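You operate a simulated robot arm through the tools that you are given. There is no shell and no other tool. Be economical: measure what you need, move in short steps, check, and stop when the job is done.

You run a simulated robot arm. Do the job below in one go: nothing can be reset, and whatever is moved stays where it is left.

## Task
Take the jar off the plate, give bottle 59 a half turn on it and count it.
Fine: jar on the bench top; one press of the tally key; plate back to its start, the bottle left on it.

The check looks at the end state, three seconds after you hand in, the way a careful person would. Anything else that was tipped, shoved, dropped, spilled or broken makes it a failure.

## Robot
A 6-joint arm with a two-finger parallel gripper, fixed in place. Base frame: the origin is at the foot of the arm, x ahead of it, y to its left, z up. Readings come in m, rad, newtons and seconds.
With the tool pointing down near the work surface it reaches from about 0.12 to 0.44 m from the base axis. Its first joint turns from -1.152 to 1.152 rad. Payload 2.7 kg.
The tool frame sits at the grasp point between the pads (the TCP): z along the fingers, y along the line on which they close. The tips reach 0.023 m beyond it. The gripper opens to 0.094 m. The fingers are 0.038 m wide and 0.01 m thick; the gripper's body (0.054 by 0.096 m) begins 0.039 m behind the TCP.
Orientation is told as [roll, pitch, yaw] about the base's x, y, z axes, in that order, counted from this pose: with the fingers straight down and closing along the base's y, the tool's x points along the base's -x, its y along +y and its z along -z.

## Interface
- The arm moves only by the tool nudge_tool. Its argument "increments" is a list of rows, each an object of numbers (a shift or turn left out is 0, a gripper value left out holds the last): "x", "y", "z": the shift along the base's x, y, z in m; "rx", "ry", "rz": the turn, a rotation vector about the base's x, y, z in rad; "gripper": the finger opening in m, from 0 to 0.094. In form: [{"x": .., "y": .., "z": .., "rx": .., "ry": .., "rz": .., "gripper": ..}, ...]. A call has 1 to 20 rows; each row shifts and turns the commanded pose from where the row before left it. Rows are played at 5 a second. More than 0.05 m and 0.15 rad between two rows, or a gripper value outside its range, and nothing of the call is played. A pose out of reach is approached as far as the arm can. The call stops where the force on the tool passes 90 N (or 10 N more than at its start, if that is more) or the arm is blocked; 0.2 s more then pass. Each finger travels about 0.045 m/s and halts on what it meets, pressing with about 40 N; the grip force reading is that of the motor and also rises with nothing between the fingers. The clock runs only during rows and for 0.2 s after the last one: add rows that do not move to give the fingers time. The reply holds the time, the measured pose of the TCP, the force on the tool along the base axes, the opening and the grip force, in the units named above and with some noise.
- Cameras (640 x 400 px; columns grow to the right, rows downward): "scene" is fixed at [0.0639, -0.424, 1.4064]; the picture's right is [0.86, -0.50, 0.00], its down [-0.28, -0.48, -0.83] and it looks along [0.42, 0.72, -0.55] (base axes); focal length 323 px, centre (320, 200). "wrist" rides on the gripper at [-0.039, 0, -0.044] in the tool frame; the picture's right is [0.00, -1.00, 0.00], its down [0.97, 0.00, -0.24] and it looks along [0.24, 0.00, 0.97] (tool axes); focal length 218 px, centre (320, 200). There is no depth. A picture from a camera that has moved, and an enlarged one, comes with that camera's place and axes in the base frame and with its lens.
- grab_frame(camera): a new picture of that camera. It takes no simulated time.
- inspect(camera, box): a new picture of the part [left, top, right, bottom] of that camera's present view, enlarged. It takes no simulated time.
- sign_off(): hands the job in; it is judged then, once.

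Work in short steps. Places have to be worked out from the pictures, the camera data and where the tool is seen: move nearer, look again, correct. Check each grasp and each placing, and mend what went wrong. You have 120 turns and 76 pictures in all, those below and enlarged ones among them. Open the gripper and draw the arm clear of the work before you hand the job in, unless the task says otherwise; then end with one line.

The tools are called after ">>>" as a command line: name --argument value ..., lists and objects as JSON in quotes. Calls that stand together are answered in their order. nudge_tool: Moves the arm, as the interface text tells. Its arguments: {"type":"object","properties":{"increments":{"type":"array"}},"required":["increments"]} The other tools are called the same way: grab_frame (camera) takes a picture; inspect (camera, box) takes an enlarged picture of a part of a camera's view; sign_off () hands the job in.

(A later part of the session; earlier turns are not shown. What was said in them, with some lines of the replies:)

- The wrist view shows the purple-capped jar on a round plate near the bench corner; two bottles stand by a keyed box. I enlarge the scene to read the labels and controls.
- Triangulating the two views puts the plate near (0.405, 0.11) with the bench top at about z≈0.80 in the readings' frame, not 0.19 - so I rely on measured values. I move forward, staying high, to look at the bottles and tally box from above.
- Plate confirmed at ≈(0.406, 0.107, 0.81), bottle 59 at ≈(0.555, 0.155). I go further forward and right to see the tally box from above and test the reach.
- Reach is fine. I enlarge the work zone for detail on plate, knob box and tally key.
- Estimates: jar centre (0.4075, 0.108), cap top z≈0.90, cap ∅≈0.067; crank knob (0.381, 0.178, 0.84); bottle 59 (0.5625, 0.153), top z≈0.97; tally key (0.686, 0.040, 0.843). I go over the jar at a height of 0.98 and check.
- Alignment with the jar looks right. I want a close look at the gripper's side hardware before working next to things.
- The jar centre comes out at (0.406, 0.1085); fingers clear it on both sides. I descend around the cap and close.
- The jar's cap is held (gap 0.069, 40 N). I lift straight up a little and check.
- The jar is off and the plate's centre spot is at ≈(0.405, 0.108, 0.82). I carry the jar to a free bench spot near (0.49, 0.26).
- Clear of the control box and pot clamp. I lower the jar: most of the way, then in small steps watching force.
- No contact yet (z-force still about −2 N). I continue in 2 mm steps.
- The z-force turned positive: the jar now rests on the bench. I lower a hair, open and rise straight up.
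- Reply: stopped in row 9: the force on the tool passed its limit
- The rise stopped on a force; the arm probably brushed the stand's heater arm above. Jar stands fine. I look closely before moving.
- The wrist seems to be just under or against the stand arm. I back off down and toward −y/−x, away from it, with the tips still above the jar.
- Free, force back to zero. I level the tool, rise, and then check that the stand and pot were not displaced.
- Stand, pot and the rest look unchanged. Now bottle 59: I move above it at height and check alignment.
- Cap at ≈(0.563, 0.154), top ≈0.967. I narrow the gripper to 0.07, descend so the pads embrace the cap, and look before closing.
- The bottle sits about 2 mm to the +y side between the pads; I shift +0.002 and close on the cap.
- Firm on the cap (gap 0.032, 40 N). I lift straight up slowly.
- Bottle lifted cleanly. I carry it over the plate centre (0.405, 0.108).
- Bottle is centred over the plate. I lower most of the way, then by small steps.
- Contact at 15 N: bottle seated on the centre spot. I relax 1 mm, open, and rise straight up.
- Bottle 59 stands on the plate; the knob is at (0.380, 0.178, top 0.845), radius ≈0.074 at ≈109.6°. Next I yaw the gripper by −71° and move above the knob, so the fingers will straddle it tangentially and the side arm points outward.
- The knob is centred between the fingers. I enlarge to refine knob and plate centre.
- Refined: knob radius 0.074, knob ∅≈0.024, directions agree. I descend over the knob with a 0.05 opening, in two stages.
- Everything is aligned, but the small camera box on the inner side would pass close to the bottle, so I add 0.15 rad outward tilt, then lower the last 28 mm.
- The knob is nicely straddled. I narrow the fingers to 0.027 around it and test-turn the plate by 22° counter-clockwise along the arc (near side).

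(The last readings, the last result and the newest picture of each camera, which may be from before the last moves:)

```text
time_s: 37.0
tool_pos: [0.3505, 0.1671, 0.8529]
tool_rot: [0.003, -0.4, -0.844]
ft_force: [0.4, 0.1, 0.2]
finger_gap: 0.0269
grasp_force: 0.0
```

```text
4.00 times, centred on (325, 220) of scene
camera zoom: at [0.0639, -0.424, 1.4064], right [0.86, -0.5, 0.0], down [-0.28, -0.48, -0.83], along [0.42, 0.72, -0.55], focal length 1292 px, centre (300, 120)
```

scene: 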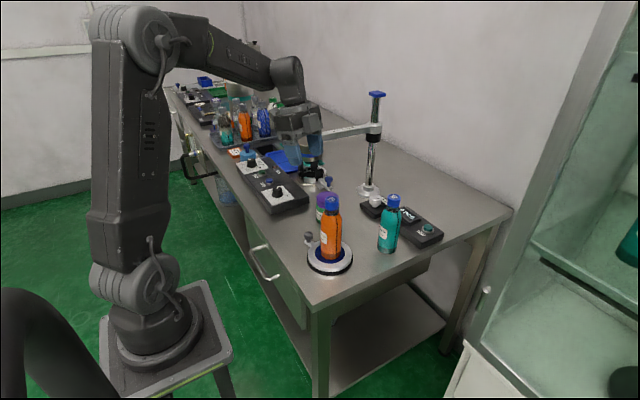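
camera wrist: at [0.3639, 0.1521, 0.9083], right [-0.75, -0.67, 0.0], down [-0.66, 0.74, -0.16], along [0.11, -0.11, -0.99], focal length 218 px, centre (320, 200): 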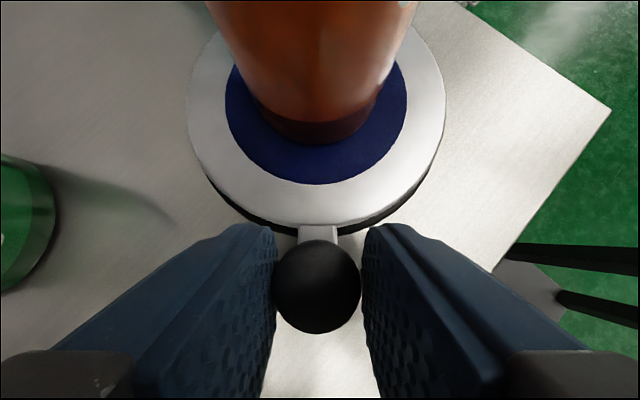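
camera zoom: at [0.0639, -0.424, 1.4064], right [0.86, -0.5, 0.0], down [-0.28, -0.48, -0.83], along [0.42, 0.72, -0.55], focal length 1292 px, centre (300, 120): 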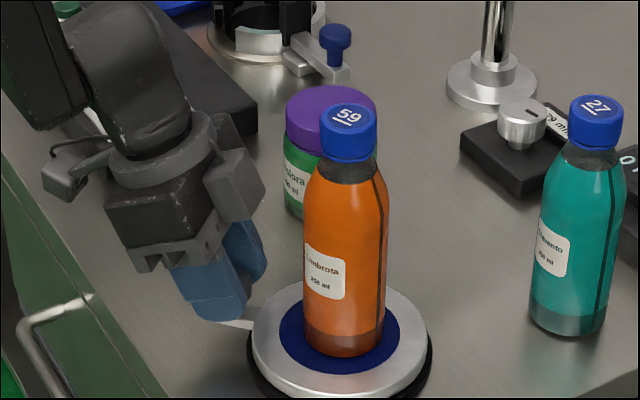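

The plate and bottle turn smoothly with negligible force. I continue the arc.

>>> nudge_tool --increments '[{"x": -0.00564, "y": -0.00563, "rz": 0.09817}, {"x": -0.00506, "y": -0.00615, "rz": 0.09817}, {"x": -0.00444, "y": -0.00662, "rz": 0.09817}, {"x": -0.00377, "y": -0.00702, "rz": 0.09817}, {"x": -0.00306, "y": -0.00736, "rz": 0.09817}, {"x": -0.00232, "y": -0.00762, "rz": 0.09817}, {"x": -0.00157, "y": -0.00781, "rz": 0.09817}, {"x": -0.00079, "y": -0.00793, "rz": 0.09817}, {"x": -1e-05, "y": -0.00797, "rz": 0.09817}, {"x": 0.00077, "y": -0.00793, "rz": 0.09817}, {"x": 0.00154, "y": -0.00782, "rz": 0.09817}, {"x": 0.0023, "y": -0.00763, "rz": 0.09817}, {}]'

>>> grab_frame --camera "wrist"

>>> grab_frame --camera "scene"

```text
time_s: 39.9
tool_pos: [0.2874, 0.1912, 0.8492]
tool_rot: [-0.001, -0.402, 0.33]
ft_force: [-0.8, -0.2, 0.1]
finger_gap: 0.0272
grasp_force: 0.0
out of reach, approached as far as the arm can: row 10, 11, 12
```

```text
28 pictures are left
camera wrist: at [0.3051, 0.1965, 0.9061], right [0.32, -0.95, 0.0], down [-0.93, -0.32, -0.16], along [0.15, 0.05, -0.99], focal length 218 px, centre (320, 200)
```

wrist: 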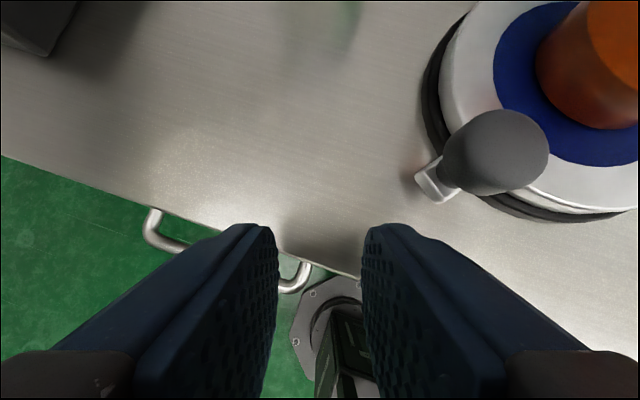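

```text
27 pictures are left
```

scene: 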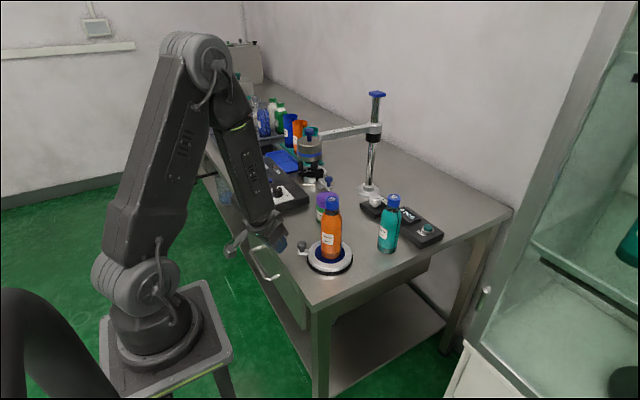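

The tool slid off the knob: near the robot the 0.4 rad lean brings the wrist to its limit, so the arm backed away; knob now at about 142°. Bottle and the rest look fine. I raise the tool and reduce the lean to 0.15 rad.

>>> nudge_tool --increments '[{"z": 0.02}, {"z": 0.03}, {"z": 0.03}, {"z": 0.03}, {"rx": -0.041, "ry": 0.118}, {"rx": -0.041, "ry": 0.118}, {}, {}]'

>>> inspect --camera "scene" --box '[240, 150, 400, 280]'

```text
time_s: 41.6
tool_pos: [0.2875, 0.1921, 0.9569]
tool_rot: [0.005, -0.15, 0.333]
ft_force: [0.3, 1.3, -0.4]
finger_gap: 0.0272
grasp_force: 0.0
out of reach, approached as far as the arm can: row 3
```

```text
3.08 times, centred on (320, 215) of scene
camera zoom: at [0.0639, -0.424, 1.4064], right [0.86, -0.5, 0.0], down [-0.28, -0.48, -0.83], along [0.42, 0.72, -0.55], focal length 994 px, centre (320, 154)
```

zoom: 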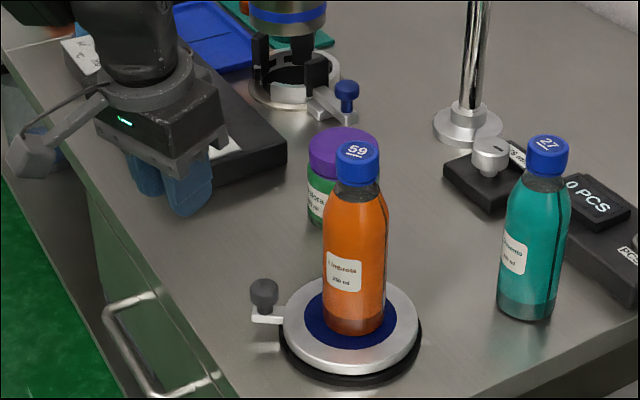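

Knob now at ≈(0.346, 0.156), i.e. 141°. I turn the yaw to match and go over it, still high.

>>> nudge_tool --increments '[{"x": 0.00626, "y": -0.00366, "rz": -0.1275, "gripper": 0.05}, {"x": 0.00626, "y": -0.00366, "rz": -0.1275}, {"x": 0.00626, "y": -0.00366, "rz": -0.1275}, {"x": 0.00626, "y": -0.00366, "rz": -0.1275}, {"x": 0.00626, "y": -0.00366, "rz": -0.1275}, {"x": 0.00626, "y": -0.00366, "rz": -0.1275}, {"x": 0.00626, "y": -0.00366, "rz": -0.1275}, {"x": 0.00626, "y": -0.00366, "rz": -0.1275}, {"z": -0.03}, {"z": -0.03}, {}, {}]'

>>> grab_frame --camera "wrist"

```text
time_s: 44.2
tool_pos: [0.3364, 0.1642, 0.8944]
tool_rot: [0.004, -0.149, -0.687]
ft_force: [0.9, 0.2, -0.8]
finger_gap: 0.05
grasp_force: 0.1
```

```text
25 pictures are left
camera wrist: at [0.3619, 0.1416, 0.9448], right [-0.63, -0.77, 0.0], down [-0.77, 0.63, 0.09], along [-0.07, 0.06, -1.0], focal length 218 px, centre (320, 200)
```

wrist: 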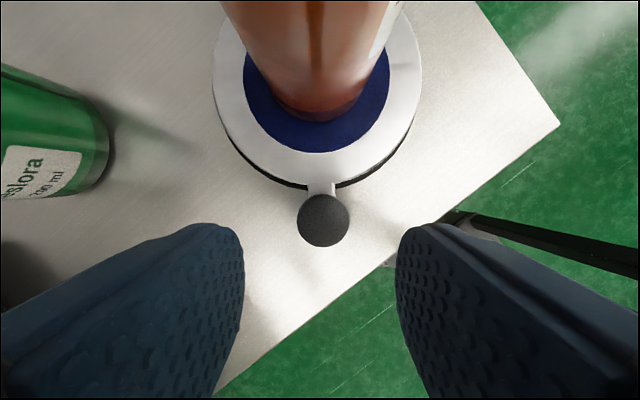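

Centred. I lower 42 mm around the knob, close to 0.027, and check.

>>> nudge_tool --increments '[{"z": -0.015}, {"z": -0.015}, {"z": -0.012}, {}, {"gripper": 0.027}, {}, {}]'

>>> grab_frame --camera "wrist"

```text
time_s: 45.9
tool_pos: [0.3384, 0.1624, 0.8531]
tool_rot: [0.003, -0.149, -0.687]
ft_force: [0.0, -0.4, -0.3]
finger_gap: 0.0268
grasp_force: 0.4
```

```text
24 pictures are left
camera wrist: at [0.3635, 0.1413, 0.9033], right [-0.63, -0.77, 0.0], down [-0.77, 0.63, 0.09], along [-0.07, 0.06, -1.0], focal length 218 px, centre (320, 200)
```

wrist: 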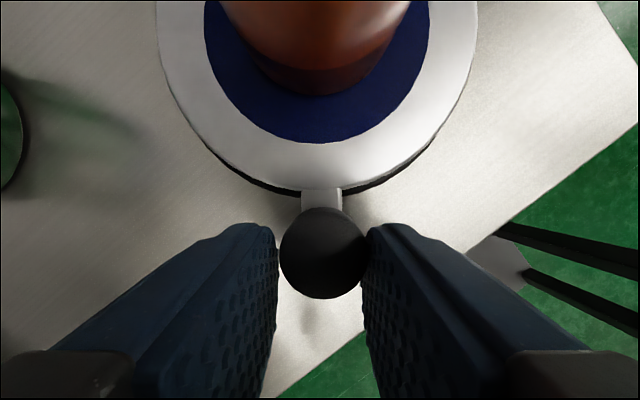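

Good hold. I move the arc in smaller portions with this mild lean: first to about 180°.

>>> nudge_tool --increments '[{"x": -0.00498, "y": -0.0068, "rz": 0.09696}, {"x": -0.0043, "y": -0.00725, "rz": 0.09696}, {"x": -0.00358, "y": -0.00764, "rz": 0.09696}, {"x": -0.00282, "y": -0.00795, "rz": 0.09696}, {"x": -0.00204, "y": -0.00818, "rz": 0.09696}, {"x": -0.00124, "y": -0.00834, "rz": 0.09696}, {"x": -0.00042, "y": -0.00842, "rz": 0.09696}, {}]'

>>> inspect --camera "scene" --box '[240, 150, 400, 280]'

```text
time_s: 47.6
tool_pos: [0.319, 0.1076, 0.8539]
tool_rot: [0.003, -0.15, -0.007]
ft_force: [-0.1, -0.2, 0.1]
finger_gap: 0.0273
grasp_force: 0.5
```

```text
3.08 times, centred on (320, 215) of scene
camera zoom: at [0.0639, -0.424, 1.4064], right [0.86, -0.5, 0.0], down [-0.28, -0.48, -0.83], along [0.42, 0.72, -0.55], focal length 994 px, centre (320, 154)
```

zoom: 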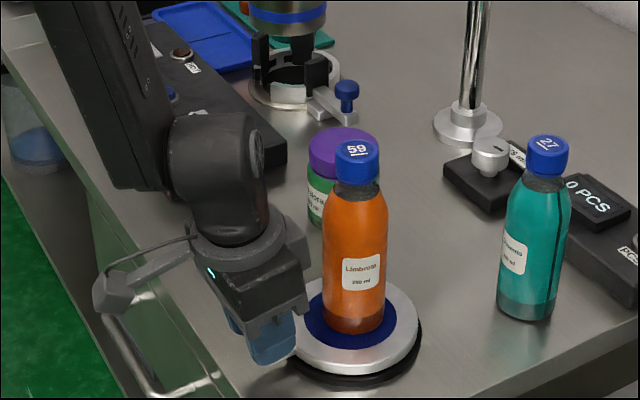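

On track past 180°, zero force. Next portion to about 219°.

>>> nudge_tool --increments '[{"x": 0.00039, "y": -0.00842, "rz": 0.09696}, {"x": 0.00121, "y": -0.00835, "rz": 0.09696}, {"x": 0.00201, "y": -0.00819, "rz": 0.09696}, {"x": 0.00279, "y": -0.00796, "rz": 0.09696}, {"x": 0.00355, "y": -0.00765, "rz": 0.09696}, {"x": 0.00427, "y": -0.00727, "rz": 0.09696}, {"x": 0.00496, "y": -0.00682, "rz": 0.09696}, {}]'

>>> inspect --camera "scene" --box '[240, 150, 400, 280]'

```text
time_s: 49.5
tool_pos: [0.3389, 0.0537, 0.8535]
tool_rot: [0.003, -0.151, 0.67]
ft_force: [-0.1, -0.6, -0.1]
finger_gap: 0.0271
grasp_force: 0.5
```

```text
3.08 times, centred on (320, 215) of scene
camera zoom: at [0.0639, -0.424, 1.4064], right [0.86, -0.5, 0.0], down [-0.28, -0.48, -0.83], along [0.42, 0.72, -0.55], focal length 994 px, centre (320, 154)
```

zoom: 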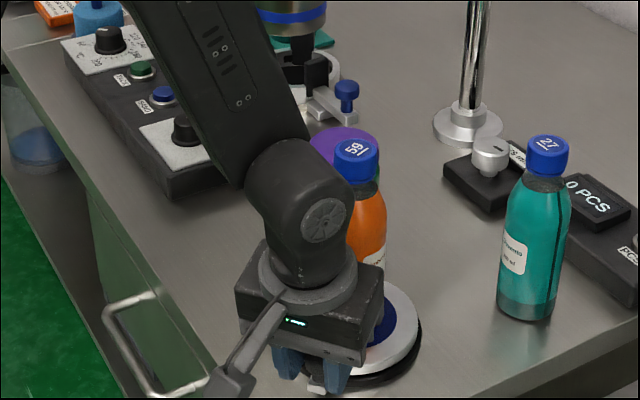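

Continuing the next portion, to about 258°.

>>> nudge_tool --increments '[{"x": 0.00559, "y": -0.00631, "rz": 0.09696}, {"x": 0.00618, "y": -0.00574, "rz": 0.09696}, {"x": 0.0067, "y": -0.00511, "rz": 0.09696}, {"x": 0.00717, "y": -0.00444, "rz": 0.09696}, {"x": 0.00756, "y": -0.00373, "rz": 0.09696}, {"x": 0.00789, "y": -0.00298, "rz": 0.09696}, {"x": 0.00814, "y": -0.0022, "rz": 0.09696}, {}]'

>>> grab_frame --camera "wrist"

```text
time_s: 51.2
tool_pos: [0.3875, 0.0229, 0.854]
tool_rot: [0.004, -0.152, 1.351]
ft_force: [-0.5, 0.4, 0.4]
finger_gap: 0.0269
grasp_force: 0.0
```

```text
21 pictures are left
camera wrist: at [0.3953, 0.0524, 0.9046], right [0.98, -0.22, 0.0], down [-0.22, -0.97, 0.09], along [-0.02, -0.09, -1.0], focal length 218 px, centre (320, 200)
```

wrist: 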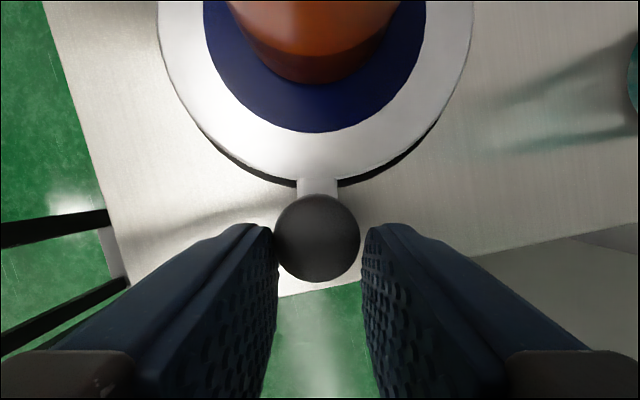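

Still well held. I finish the half turn (to 291° tool angle, allowing for the small play).

>>> nudge_tool --increments '[{"x": 0.00831, "y": -0.0014, "rz": 0.09696}, {"x": 0.00841, "y": -0.00059, "rz": 0.09696}, {"x": 0.00843, "y": 0.00023, "rz": 0.09696}, {"x": 0.00837, "y": 0.00104, "rz": 0.09696}, {"x": 0.00823, "y": 0.00185, "rz": 0.09696}, {"x": 0.00801, "y": 0.00264, "rz": 0.09696}, {}, {}]'

>>> grab_frame --camera "wrist"

```text
time_s: 53.0
tool_pos: [0.437, 0.0275, 0.853]
tool_rot: [0.003, -0.15, 1.934]
ft_force: [-1.5, -0.6, 1.2]
finger_gap: 0.0277
grasp_force: 0.6
```

```text
20 pictures are left
camera wrist: at [0.4261, 0.0558, 0.9036], right [0.93, 0.36, 0.0], down [0.35, -0.93, 0.09], along [0.03, -0.09, -1.0], focal length 218 px, centre (320, 200)
```

wrist: 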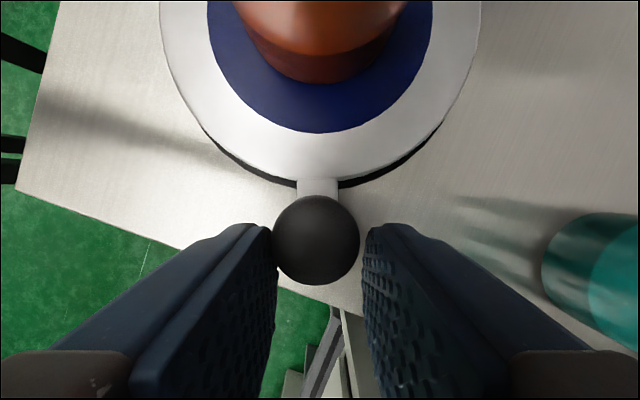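

Half turn reached (knob at ≈290°). Now I open, rise clear of the bottle, straighten the tool, and travel high toward the tally key, closing the fingers on the way.

>>> nudge_tool --increments '[{"gripper": 0.05}, {}, {"z": 0.03}, {"z": 0.04}, {"z": 0.045}, {"z": 0.045}, {"z": 0.045}, {"rx": -0.07, "ry": -0.027}, {"rx": -0.07, "ry": -0.027}, {"x": 0.035, "rz": 0.12, "gripper": 0.0}, {"x": 0.035, "rz": 0.12}, {"x": 0.035, "rz": 0.12}, {"x": 0.036, "y": 0.003, "rz": 0.12}, {"x": 0.036, "y": 0.003, "rz": 0.12}, {"x": 0.036, "y": 0.003, "rz": 0.08}, {"x": 0.036, "y": 0.0035}, {}, {}]'

>>> grab_frame --camera "scene"

>>> grab_frame --camera "wrist"

```text
time_s: 56.9
tool_pos: [0.6209, 0.0312, 1.0462]
tool_rot: [0.001, 0.0, 2.613]
ft_force: [-0.1, -0.4, -0.4]
finger_gap: 0.0001
grasp_force: 39.9
out of reach, approached as far as the arm can: row 15, 16
```

```text
19 pictures are left
```

scene: 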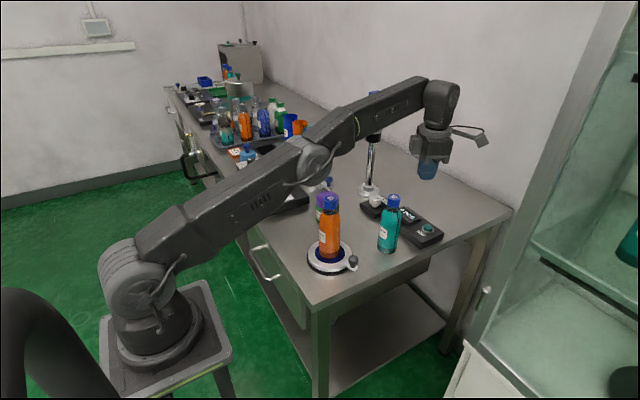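

```text
18 pictures are left
camera wrist: at [0.5876, 0.0502, 1.0897], right [0.5, 0.86, 0.0], down [0.84, -0.49, 0.24], along [0.21, -0.12, -0.97], focal length 218 px, centre (320, 200)
```

wrist: 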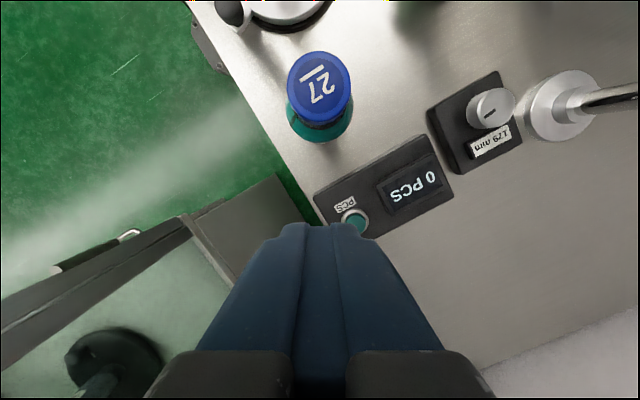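

The arm is near full stretch with the tool vertical. I lean the tool 0.3 rad back toward the base to gain reach, then move over the key (0.6855, 0.041) and come down part-way.

>>> nudge_tool --increments '[{"rx": 0.006, "ry": -0.1}, {"rx": 0.006, "ry": -0.1}, {"rx": 0.006, "ry": -0.1}, {"z": -0.02, "x": 0.02, "y": 0.003}, {"z": -0.02, "x": 0.02, "y": 0.003}, {"z": -0.02, "x": 0.0145, "y": 0.004}, {"x": 0.01}, {"z": -0.02}, {"z": -0.02}, {}, {}]'

>>> grab_frame --camera "wrist"

>>> inspect --camera "scene" --box '[340, 100, 500, 260]'

```text
time_s: 59.2
tool_pos: [0.6851, 0.0405, 0.9446]
tool_rot: [-0.168, 0.249, 2.591]
ft_force: [0.4, 0.0, 0.0]
finger_gap: 0.0001
grasp_force: 39.9
```

```text
17 pictures are left
camera wrist: at [0.6412, 0.0589, 0.9787], right [0.48, 0.86, 0.16], down [0.73, -0.5, 0.47], along [0.48, -0.11, -0.87], focal length 218 px, centre (320, 200)
```

wrist: 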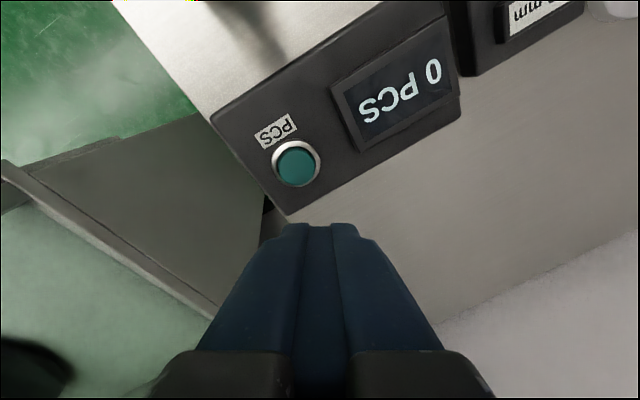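

```text
2.50 times, centred on (420, 180) of scene
camera zoom: at [0.0639, -0.424, 1.4064], right [0.86, -0.5, 0.0], down [-0.28, -0.48, -0.83], along [0.42, 0.72, -0.55], focal length 808 px, centre (70, 250)
```

zoom: 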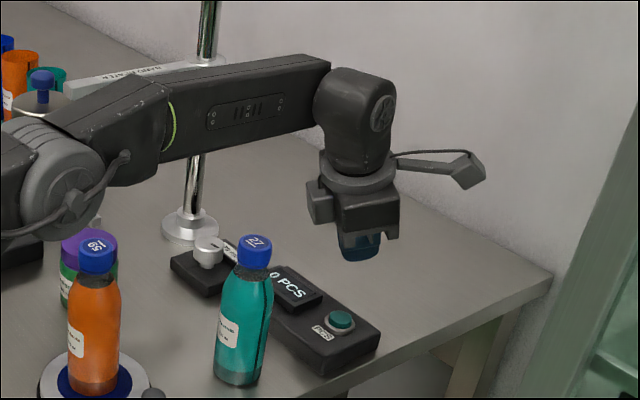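

Key refined at (0.685, 0.042, ≈0.843). With the lean, the lowest fingertip edge is about 10 mm behind the TCP, so I shift +8 mm in x and come down to z≈0.885, watching the forearm over bottle 59.

>>> nudge_tool --increments '[{"x": 0.008, "y": 0.0012}, {"z": -0.02}, {"z": -0.02}, {"z": -0.018}, {}, {}]'

>>> inspect --camera "scene" --box '[300, 130, 460, 260]'

>>> grab_frame --camera "wrist"

```text
time_s: 60.6
tool_pos: [0.6897, 0.0414, 0.8872]
tool_rot: [-0.168, 0.25, 2.593]
ft_force: [-0.7, 0.4, 0.2]
finger_gap: 0.0001
grasp_force: 40.8
out of reach, approached as far as the arm can: row 1
```

```text
3.08 times, centred on (380, 195) of scene
camera zoom: at [0.0639, -0.424, 1.4064], right [0.86, -0.5, 0.0], down [-0.28, -0.48, -0.83], along [0.42, 0.72, -0.55], focal length 994 px, centre (135, 215)
```

zoom: 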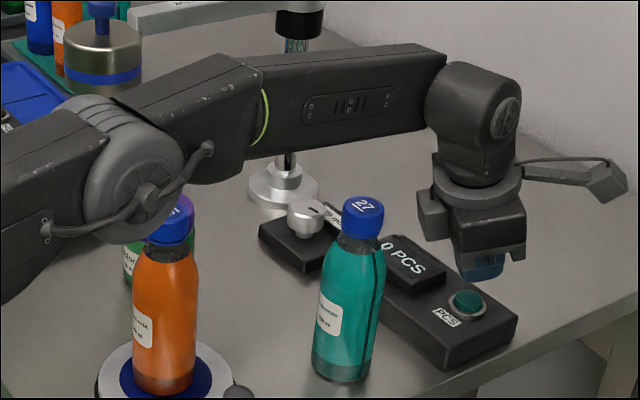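

```text
14 pictures are left
camera wrist: at [0.6444, 0.06, 0.9197], right [0.48, 0.86, 0.16], down [0.73, -0.5, 0.47], along [0.48, -0.11, -0.87], focal length 218 px, centre (320, 200)
```

wrist: 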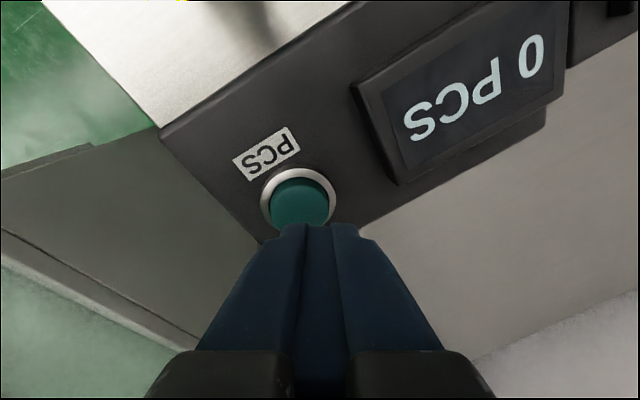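

Fingertips are just above the key and the elbow stays ≈4 cm above and to the side of bottle 59. I lower in small steps until force shows a press.

>>> nudge_tool --increments '[{"z": -0.005, "y": 0.001, "x": 0.001}, {"z": -0.005, "x": 0.001}, {"z": -0.003, "x": 0.001}, {}]'

```text
time_s: 61.6
tool_pos: [0.6924, 0.0429, 0.8743]
tool_rot: [-0.166, 0.249, 2.592]
ft_force: [0.6, 0.3, 0.6]
finger_gap: 0.0
grasp_force: 40.4
```

>>> nudge_tool --increments '[{"z": -0.002}, {"z": -0.0015}, {}]'

```text
time_s: 62.5
tool_pos: [0.6923, 0.0427, 0.8712]
tool_rot: [-0.169, 0.249, 2.593]
ft_force: [-0.2, -0.4, -1.0]
finger_gap: 0.0
grasp_force: 39.8
```

>>> nudge_tool --increments '[{"z": -0.0015}, {"z": -0.0015}, {}]'

>>> inspect --camera "wrist" --box '[220, 100, 480, 260]'

```text
time_s: 63.2
tool_pos: [0.6937, 0.0431, 0.867]
tool_rot: [-0.168, 0.249, 2.591]
ft_force: [0.9, -0.7, 1.5]
finger_gap: 0.0
grasp_force: 39.7
```

```text
2.46 times, centred on (350, 180) of wrist
camera zoom: at [0.6478, 0.061, 0.9012], right [0.48, 0.86, 0.16], down [0.73, -0.5, 0.47], along [0.48, -0.11, -0.87], focal length 537 px, centre (246, 249)
```

zoom: 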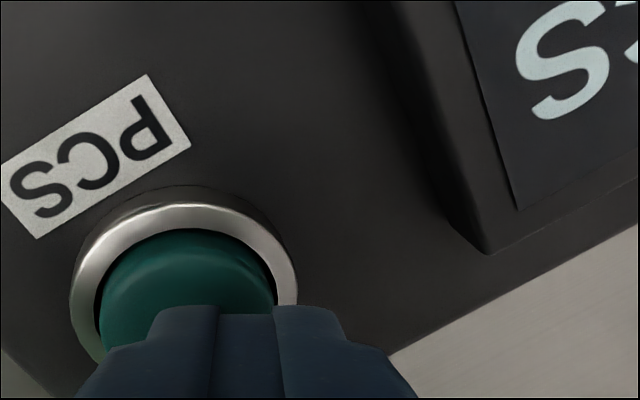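

The tips overlap the key but off toward one side; I lift 2 mm, shift (−4, −4) mm, and come back down in small steps.

>>> nudge_tool --increments '[{"z": 0.003}, {"x": -0.004, "y": -0.004}, {"z": -0.003}, {"z": -0.0015}, {}]'

```text
time_s: 64.5
tool_pos: [0.6872, 0.0383, 0.8664]
tool_rot: [-0.169, 0.251, 2.593]
ft_force: [0.3, -0.4, 2.0]
finger_gap: 0.0
grasp_force: 40.0
```

>>> nudge_tool --increments '[{"z": -0.001}, {"z": -0.001}, {}]'

>>> inspect --camera "scene" --box '[380, 190, 450, 250]'

```text
time_s: 65.2
tool_pos: [0.6897, 0.0377, 0.8652]
tool_rot: [-0.169, 0.248, 2.591]
ft_force: [-1.0, -0.5, 4.3]
finger_gap: 0.0001
grasp_force: 40.2
```

```text
6.67 times, centred on (415, 220) of scene
camera zoom: at [0.0638, -0.424, 1.4064], right [0.86, -0.5, 0.0], down [-0.28, -0.48, -0.83], along [0.42, 0.72, -0.55], focal length 2154 px, centre (-313, 67)
```

zoom: 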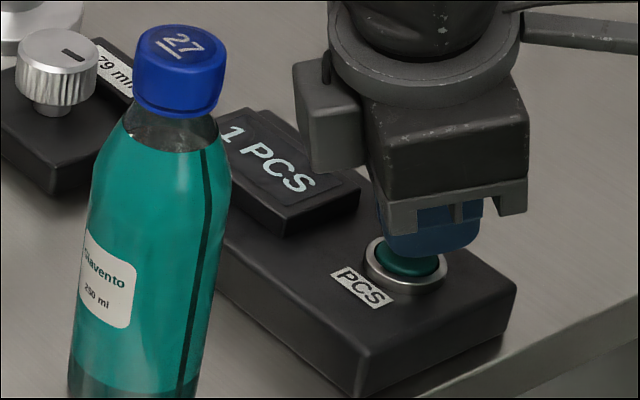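

Display reads 1 PCS. I rise straight off the key and travel back the same way, restoring the tool's lean and yaw for the knob.

>>> nudge_tool --increments '[{"z": 0.02}, {"z": 0.02}, {"z": 0.02}, {"z": 0.02}, {"x": -0.02, "z": 0.02}, {"x": -0.02, "z": 0.02}, {"x": -0.03, "z": 0.03}, {"x": -0.03, "z": 0.03}, {"rx": -0.006, "ry": 0.1}, {"rx": -0.006, "ry": 0.1}, {"rx": -0.006, "ry": 0.1}, {"x": -0.03, "rz": -0.12, "y": -0.002}, {"x": -0.03, "rz": -0.12, "y": -0.002}, {"x": -0.03, "rz": -0.12, "y": -0.002}, {"x": -0.03, "rz": -0.12, "y": -0.002}, {"x": -0.03, "rz": -0.12, "y": -0.002}, {}, {}]'

```text
time_s: 69.0
tool_pos: [0.4384, 0.0288, 1.0439]
tool_rot: [-0.001, -0.001, 2.013]
ft_force: [-0.3, 0.6, 0.7]
finger_gap: 0.0
grasp_force: 40.5
```

Back beside the plate. I set the last yaw, the outward lean and the 0.05 opening, then look at the knob.

>>> nudge_tool --increments '[{"x": -0.0024, "y": -0.002, "rz": -0.085, "gripper": 0.05}, {"rx": 0.07, "ry": 0.027}, {"rx": 0.07, "ry": 0.027}, {"z": -0.04}, {"z": -0.04}, {"z": -0.04}, {"z": -0.03}, {}, {}]'

>>> grab_frame --camera "wrist"

```text
time_s: 71.0
tool_pos: [0.4352, 0.0279, 0.8926]
tool_rot: [0.004, -0.15, 1.927]
ft_force: [-0.4, -0.6, 0.1]
finger_gap: 0.05
grasp_force: 0.0
```

```text
11 pictures are left
camera wrist: at [0.4245, 0.0566, 0.9432], right [0.94, 0.35, 0.0], down [0.35, -0.93, 0.09], along [0.03, -0.09, -1.0], focal length 218 px, centre (320, 200)
```

wrist: 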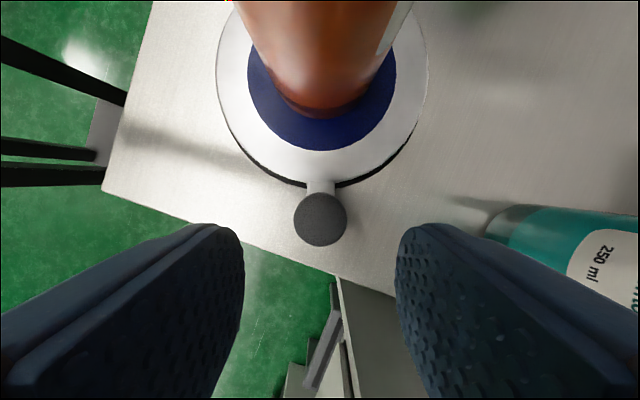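

Aligned with the knob. I lower around it, close to 0.027, and trace the arc back in reverse to about 219°.

>>> nudge_tool --increments '[{"z": -0.02}, {"z": -0.02}, {"gripper": 0.027}, {}, {}, {"x": -0.00801, "y": -0.00264, "rz": -0.09696}, {"x": -0.00823, "y": -0.00185, "rz": -0.09696}, {"x": -0.00837, "y": -0.00104, "rz": -0.09696}, {"x": -0.00843, "y": -0.00023, "rz": -0.09696}, {"x": -0.00841, "y": 0.00059, "rz": -0.09696}, {"x": -0.00831, "y": 0.0014, "rz": -0.09696}, {"x": -0.00814, "y": 0.0022, "rz": -0.09696}, {"x": -0.00789, "y": 0.00298, "rz": -0.09696}, {"x": -0.00756, "y": 0.00373, "rz": -0.09696}, {"x": -0.00717, "y": 0.00444, "rz": -0.09696}, {"x": -0.0067, "y": 0.00511, "rz": -0.09696}, {"x": -0.00618, "y": 0.00574, "rz": -0.09696}, {"x": -0.00559, "y": 0.00631, "rz": -0.09696}, {}]'

>>> grab_frame --camera "wrist"

```text
time_s: 75.0
tool_pos: [0.3361, 0.0558, 0.8557]
tool_rot: [0.004, -0.15, 0.665]
ft_force: [0.7, -0.2, 0.3]
finger_gap: 0.027
grasp_force: 0.1
```

```text
10 pictures are left
camera wrist: at [0.3624, 0.0728, 0.9046], right [0.62, -0.79, 0.0], down [-0.78, -0.62, 0.09], along [-0.08, -0.05, -1.0], focal length 218 px, centre (320, 200)
```

wrist: 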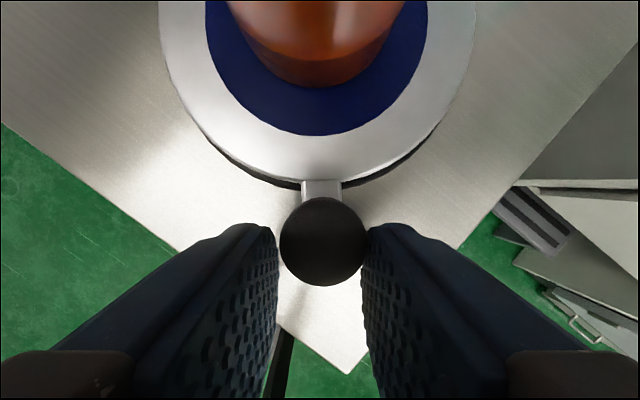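

The knob follows well. I continue back to about 141°.

>>> nudge_tool --increments '[{"x": -0.00496, "y": 0.00682, "rz": -0.09696}, {"x": -0.00427, "y": 0.00727, "rz": -0.09696}, {"x": -0.00355, "y": 0.00765, "rz": -0.09696}, {"x": -0.00279, "y": 0.00796, "rz": -0.09696}, {"x": -0.00201, "y": 0.00819, "rz": -0.09696}, {"x": -0.00121, "y": 0.00835, "rz": -0.09696}, {"x": -0.00039, "y": 0.00842, "rz": -0.09696}, {"x": 0.00042, "y": 0.00842, "rz": -0.09696}, {"x": 0.00124, "y": 0.00834, "rz": -0.09696}, {"x": 0.00204, "y": 0.00818, "rz": -0.09696}, {"x": 0.00282, "y": 0.00795, "rz": -0.09696}, {"x": 0.00358, "y": 0.00764, "rz": -0.09696}, {"x": 0.0043, "y": 0.00725, "rz": -0.09696}, {"x": 0.00498, "y": 0.0068, "rz": -0.09696}, {}]'

```text
time_s: 78.2
tool_pos: [0.3379, 0.1639, 0.8546]
tool_rot: [0.004, -0.15, -0.692]
ft_force: [-0.3, -0.2, 0.4]
finger_gap: 0.027
grasp_force: 0.2
```

Reached ≈141° without any force. The last stretch goes to about 108.5° tool angle, so the knob (with play) ends at its starting 109.6°.

>>> nudge_tool --increments '[{"x": 0.00549, "y": 0.00616, "rz": -0.0948}, {"x": 0.00605, "y": 0.00561, "rz": -0.0948}, {"x": 0.00655, "y": 0.00501, "rz": -0.0948}, {"x": 0.007, "y": 0.00437, "rz": -0.0948}, {"x": 0.00738, "y": 0.00369, "rz": -0.0948}, {"x": 0.0077, "y": 0.00297, "rz": -0.0948}, {}, {}]'

>>> grab_frame --camera "wrist"

```text
time_s: 80.0
tool_pos: [0.3769, 0.1901, 0.855]
tool_rot: [0.005, -0.15, -1.261]
ft_force: [-2.9, -0.1, -1.4]
finger_gap: 0.0278
grasp_force: 1.5
```

```text
9 pictures are left
camera wrist: at [0.3878, 0.1591, 0.9044], right [-0.95, -0.3, 0.0], down [-0.3, 0.95, 0.09], along [-0.03, 0.09, -1.0], focal length 218 px, centre (320, 200)
```

wrist: 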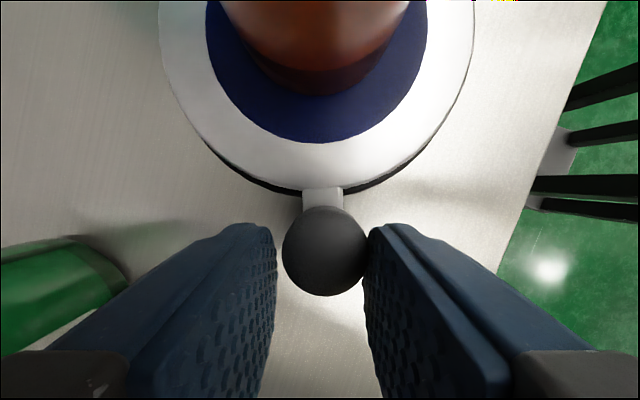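

A slight reaction force and the finger being pushed open suggest the plate is at its start stop (same as at the far end). I open, rise clear, and compare with the start picture.

>>> nudge_tool --increments '[{"gripper": 0.05}, {}, {}, {"z": 0.03}, {"z": 0.04}, {"z": 0.045}, {"z": 0.045}, {"z": 0.045}, {"y": 0.01, "rx": 0.07, "ry": 0.025}, {"rx": 0.07, "ry": 0.025}, {"x": -0.03, "rz": 0.14}, {"x": -0.03, "rz": 0.14}, {"x": -0.03, "rz": 0.14}, {"rz": 0.14, "z": 0.02}, {"rz": 0.14, "z": 0.02}, {"rz": 0.14, "z": 0.02}, {"rz": 0.14}, {"rz": 0.14}, {"rz": 0.141}, {}]'

>>> inspect --camera "scene" --box '[270, 160, 410, 290]'

>>> grab_frame --camera "wrist"

```text
time_s: 84.2
tool_pos: [0.2867, 0.2001, 1.119]
tool_rot: [-0.001, -0.003, 0.003]
ft_force: [-0.9, -0.1, -0.2]
finger_gap: 0.0502
grasp_force: 0.1
```

```text
3.08 times, centred on (340, 225) of scene
camera zoom: at [0.0639, -0.424, 1.4064], right [0.86, -0.5, 0.0], down [-0.28, -0.48, -0.83], along [0.42, 0.72, -0.55], focal length 994 px, centre (258, 123)
```

zoom: 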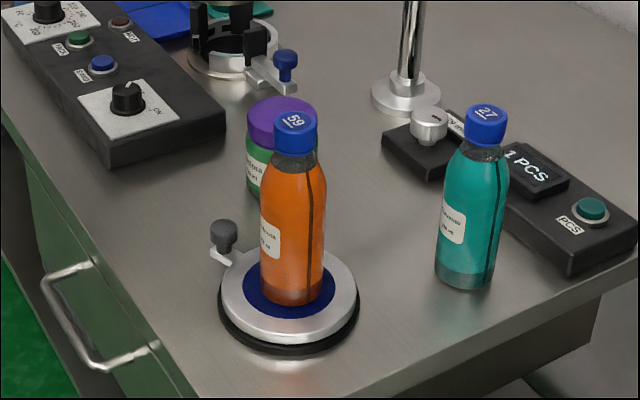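

```text
7 pictures are left
camera wrist: at [0.3268, 0.1993, 1.1643], right [0.0, -1.0, 0.0], down [-0.97, 0.0, 0.24], along [-0.24, 0.0, -0.97], focal length 218 px, centre (320, 200)
```

wrist: 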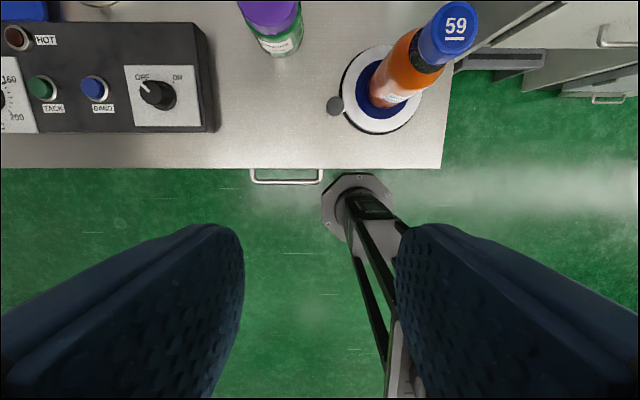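

Knob, plate and bottle match the pre-turn picture; the display reads 1 PCS. I open the gripper fully and take one last look at the whole bench.

>>> nudge_tool --increments '[{"gripper": 0.094, "z": 0.03}, {}, {}, {}]'

>>> grab_frame --camera "scene"

>>> inspect --camera "scene" --box '[170, 60, 350, 220]'

```text
time_s: 85.2
tool_pos: [0.287, 0.2008, 1.1501]
tool_rot: [0.001, -0.003, 0.0]
ft_force: [-0.4, -0.1, -0.4]
finger_gap: 0.0939
grasp_force: 0.1
```

```text
6 pictures are left
```

scene: 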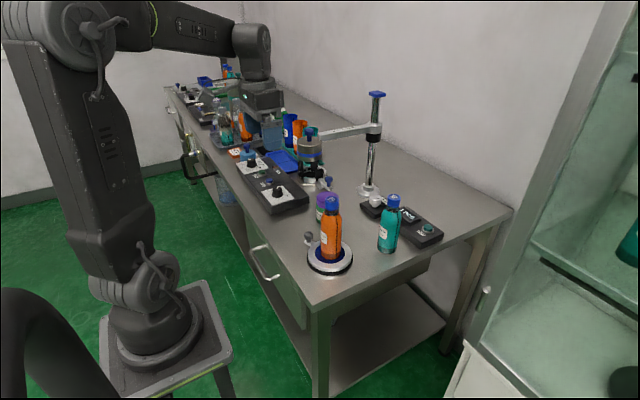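

```text
2.50 times, centred on (260, 140) of scene
camera zoom: at [0.0639, -0.424, 1.4064], right [0.86, -0.5, 0.0], down [-0.28, -0.48, -0.83], along [0.42, 0.72, -0.55], focal length 808 px, centre (470, 350)
```

zoom: 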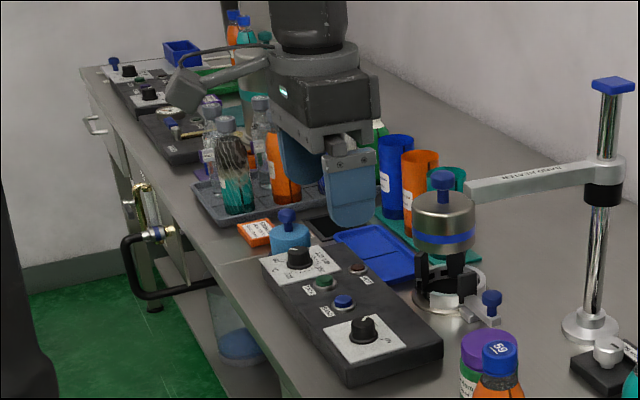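

The stand, pot and everything else look as they did at the start, so I hand in.

>>> sign_off

```text
The job is handed in.
```

The job is handed in: the jar is on the bench top, bottle 59 had its half turn and is still on the plate, the plate is back at its start, and the tally reads 1 PCS. While lifting off the jar, the arm was stopped by a contact, probably with the heater stand's arm. The stand and pot looked unmoved in later pictures, though I couldn't rule out a shift of a few millimetres.
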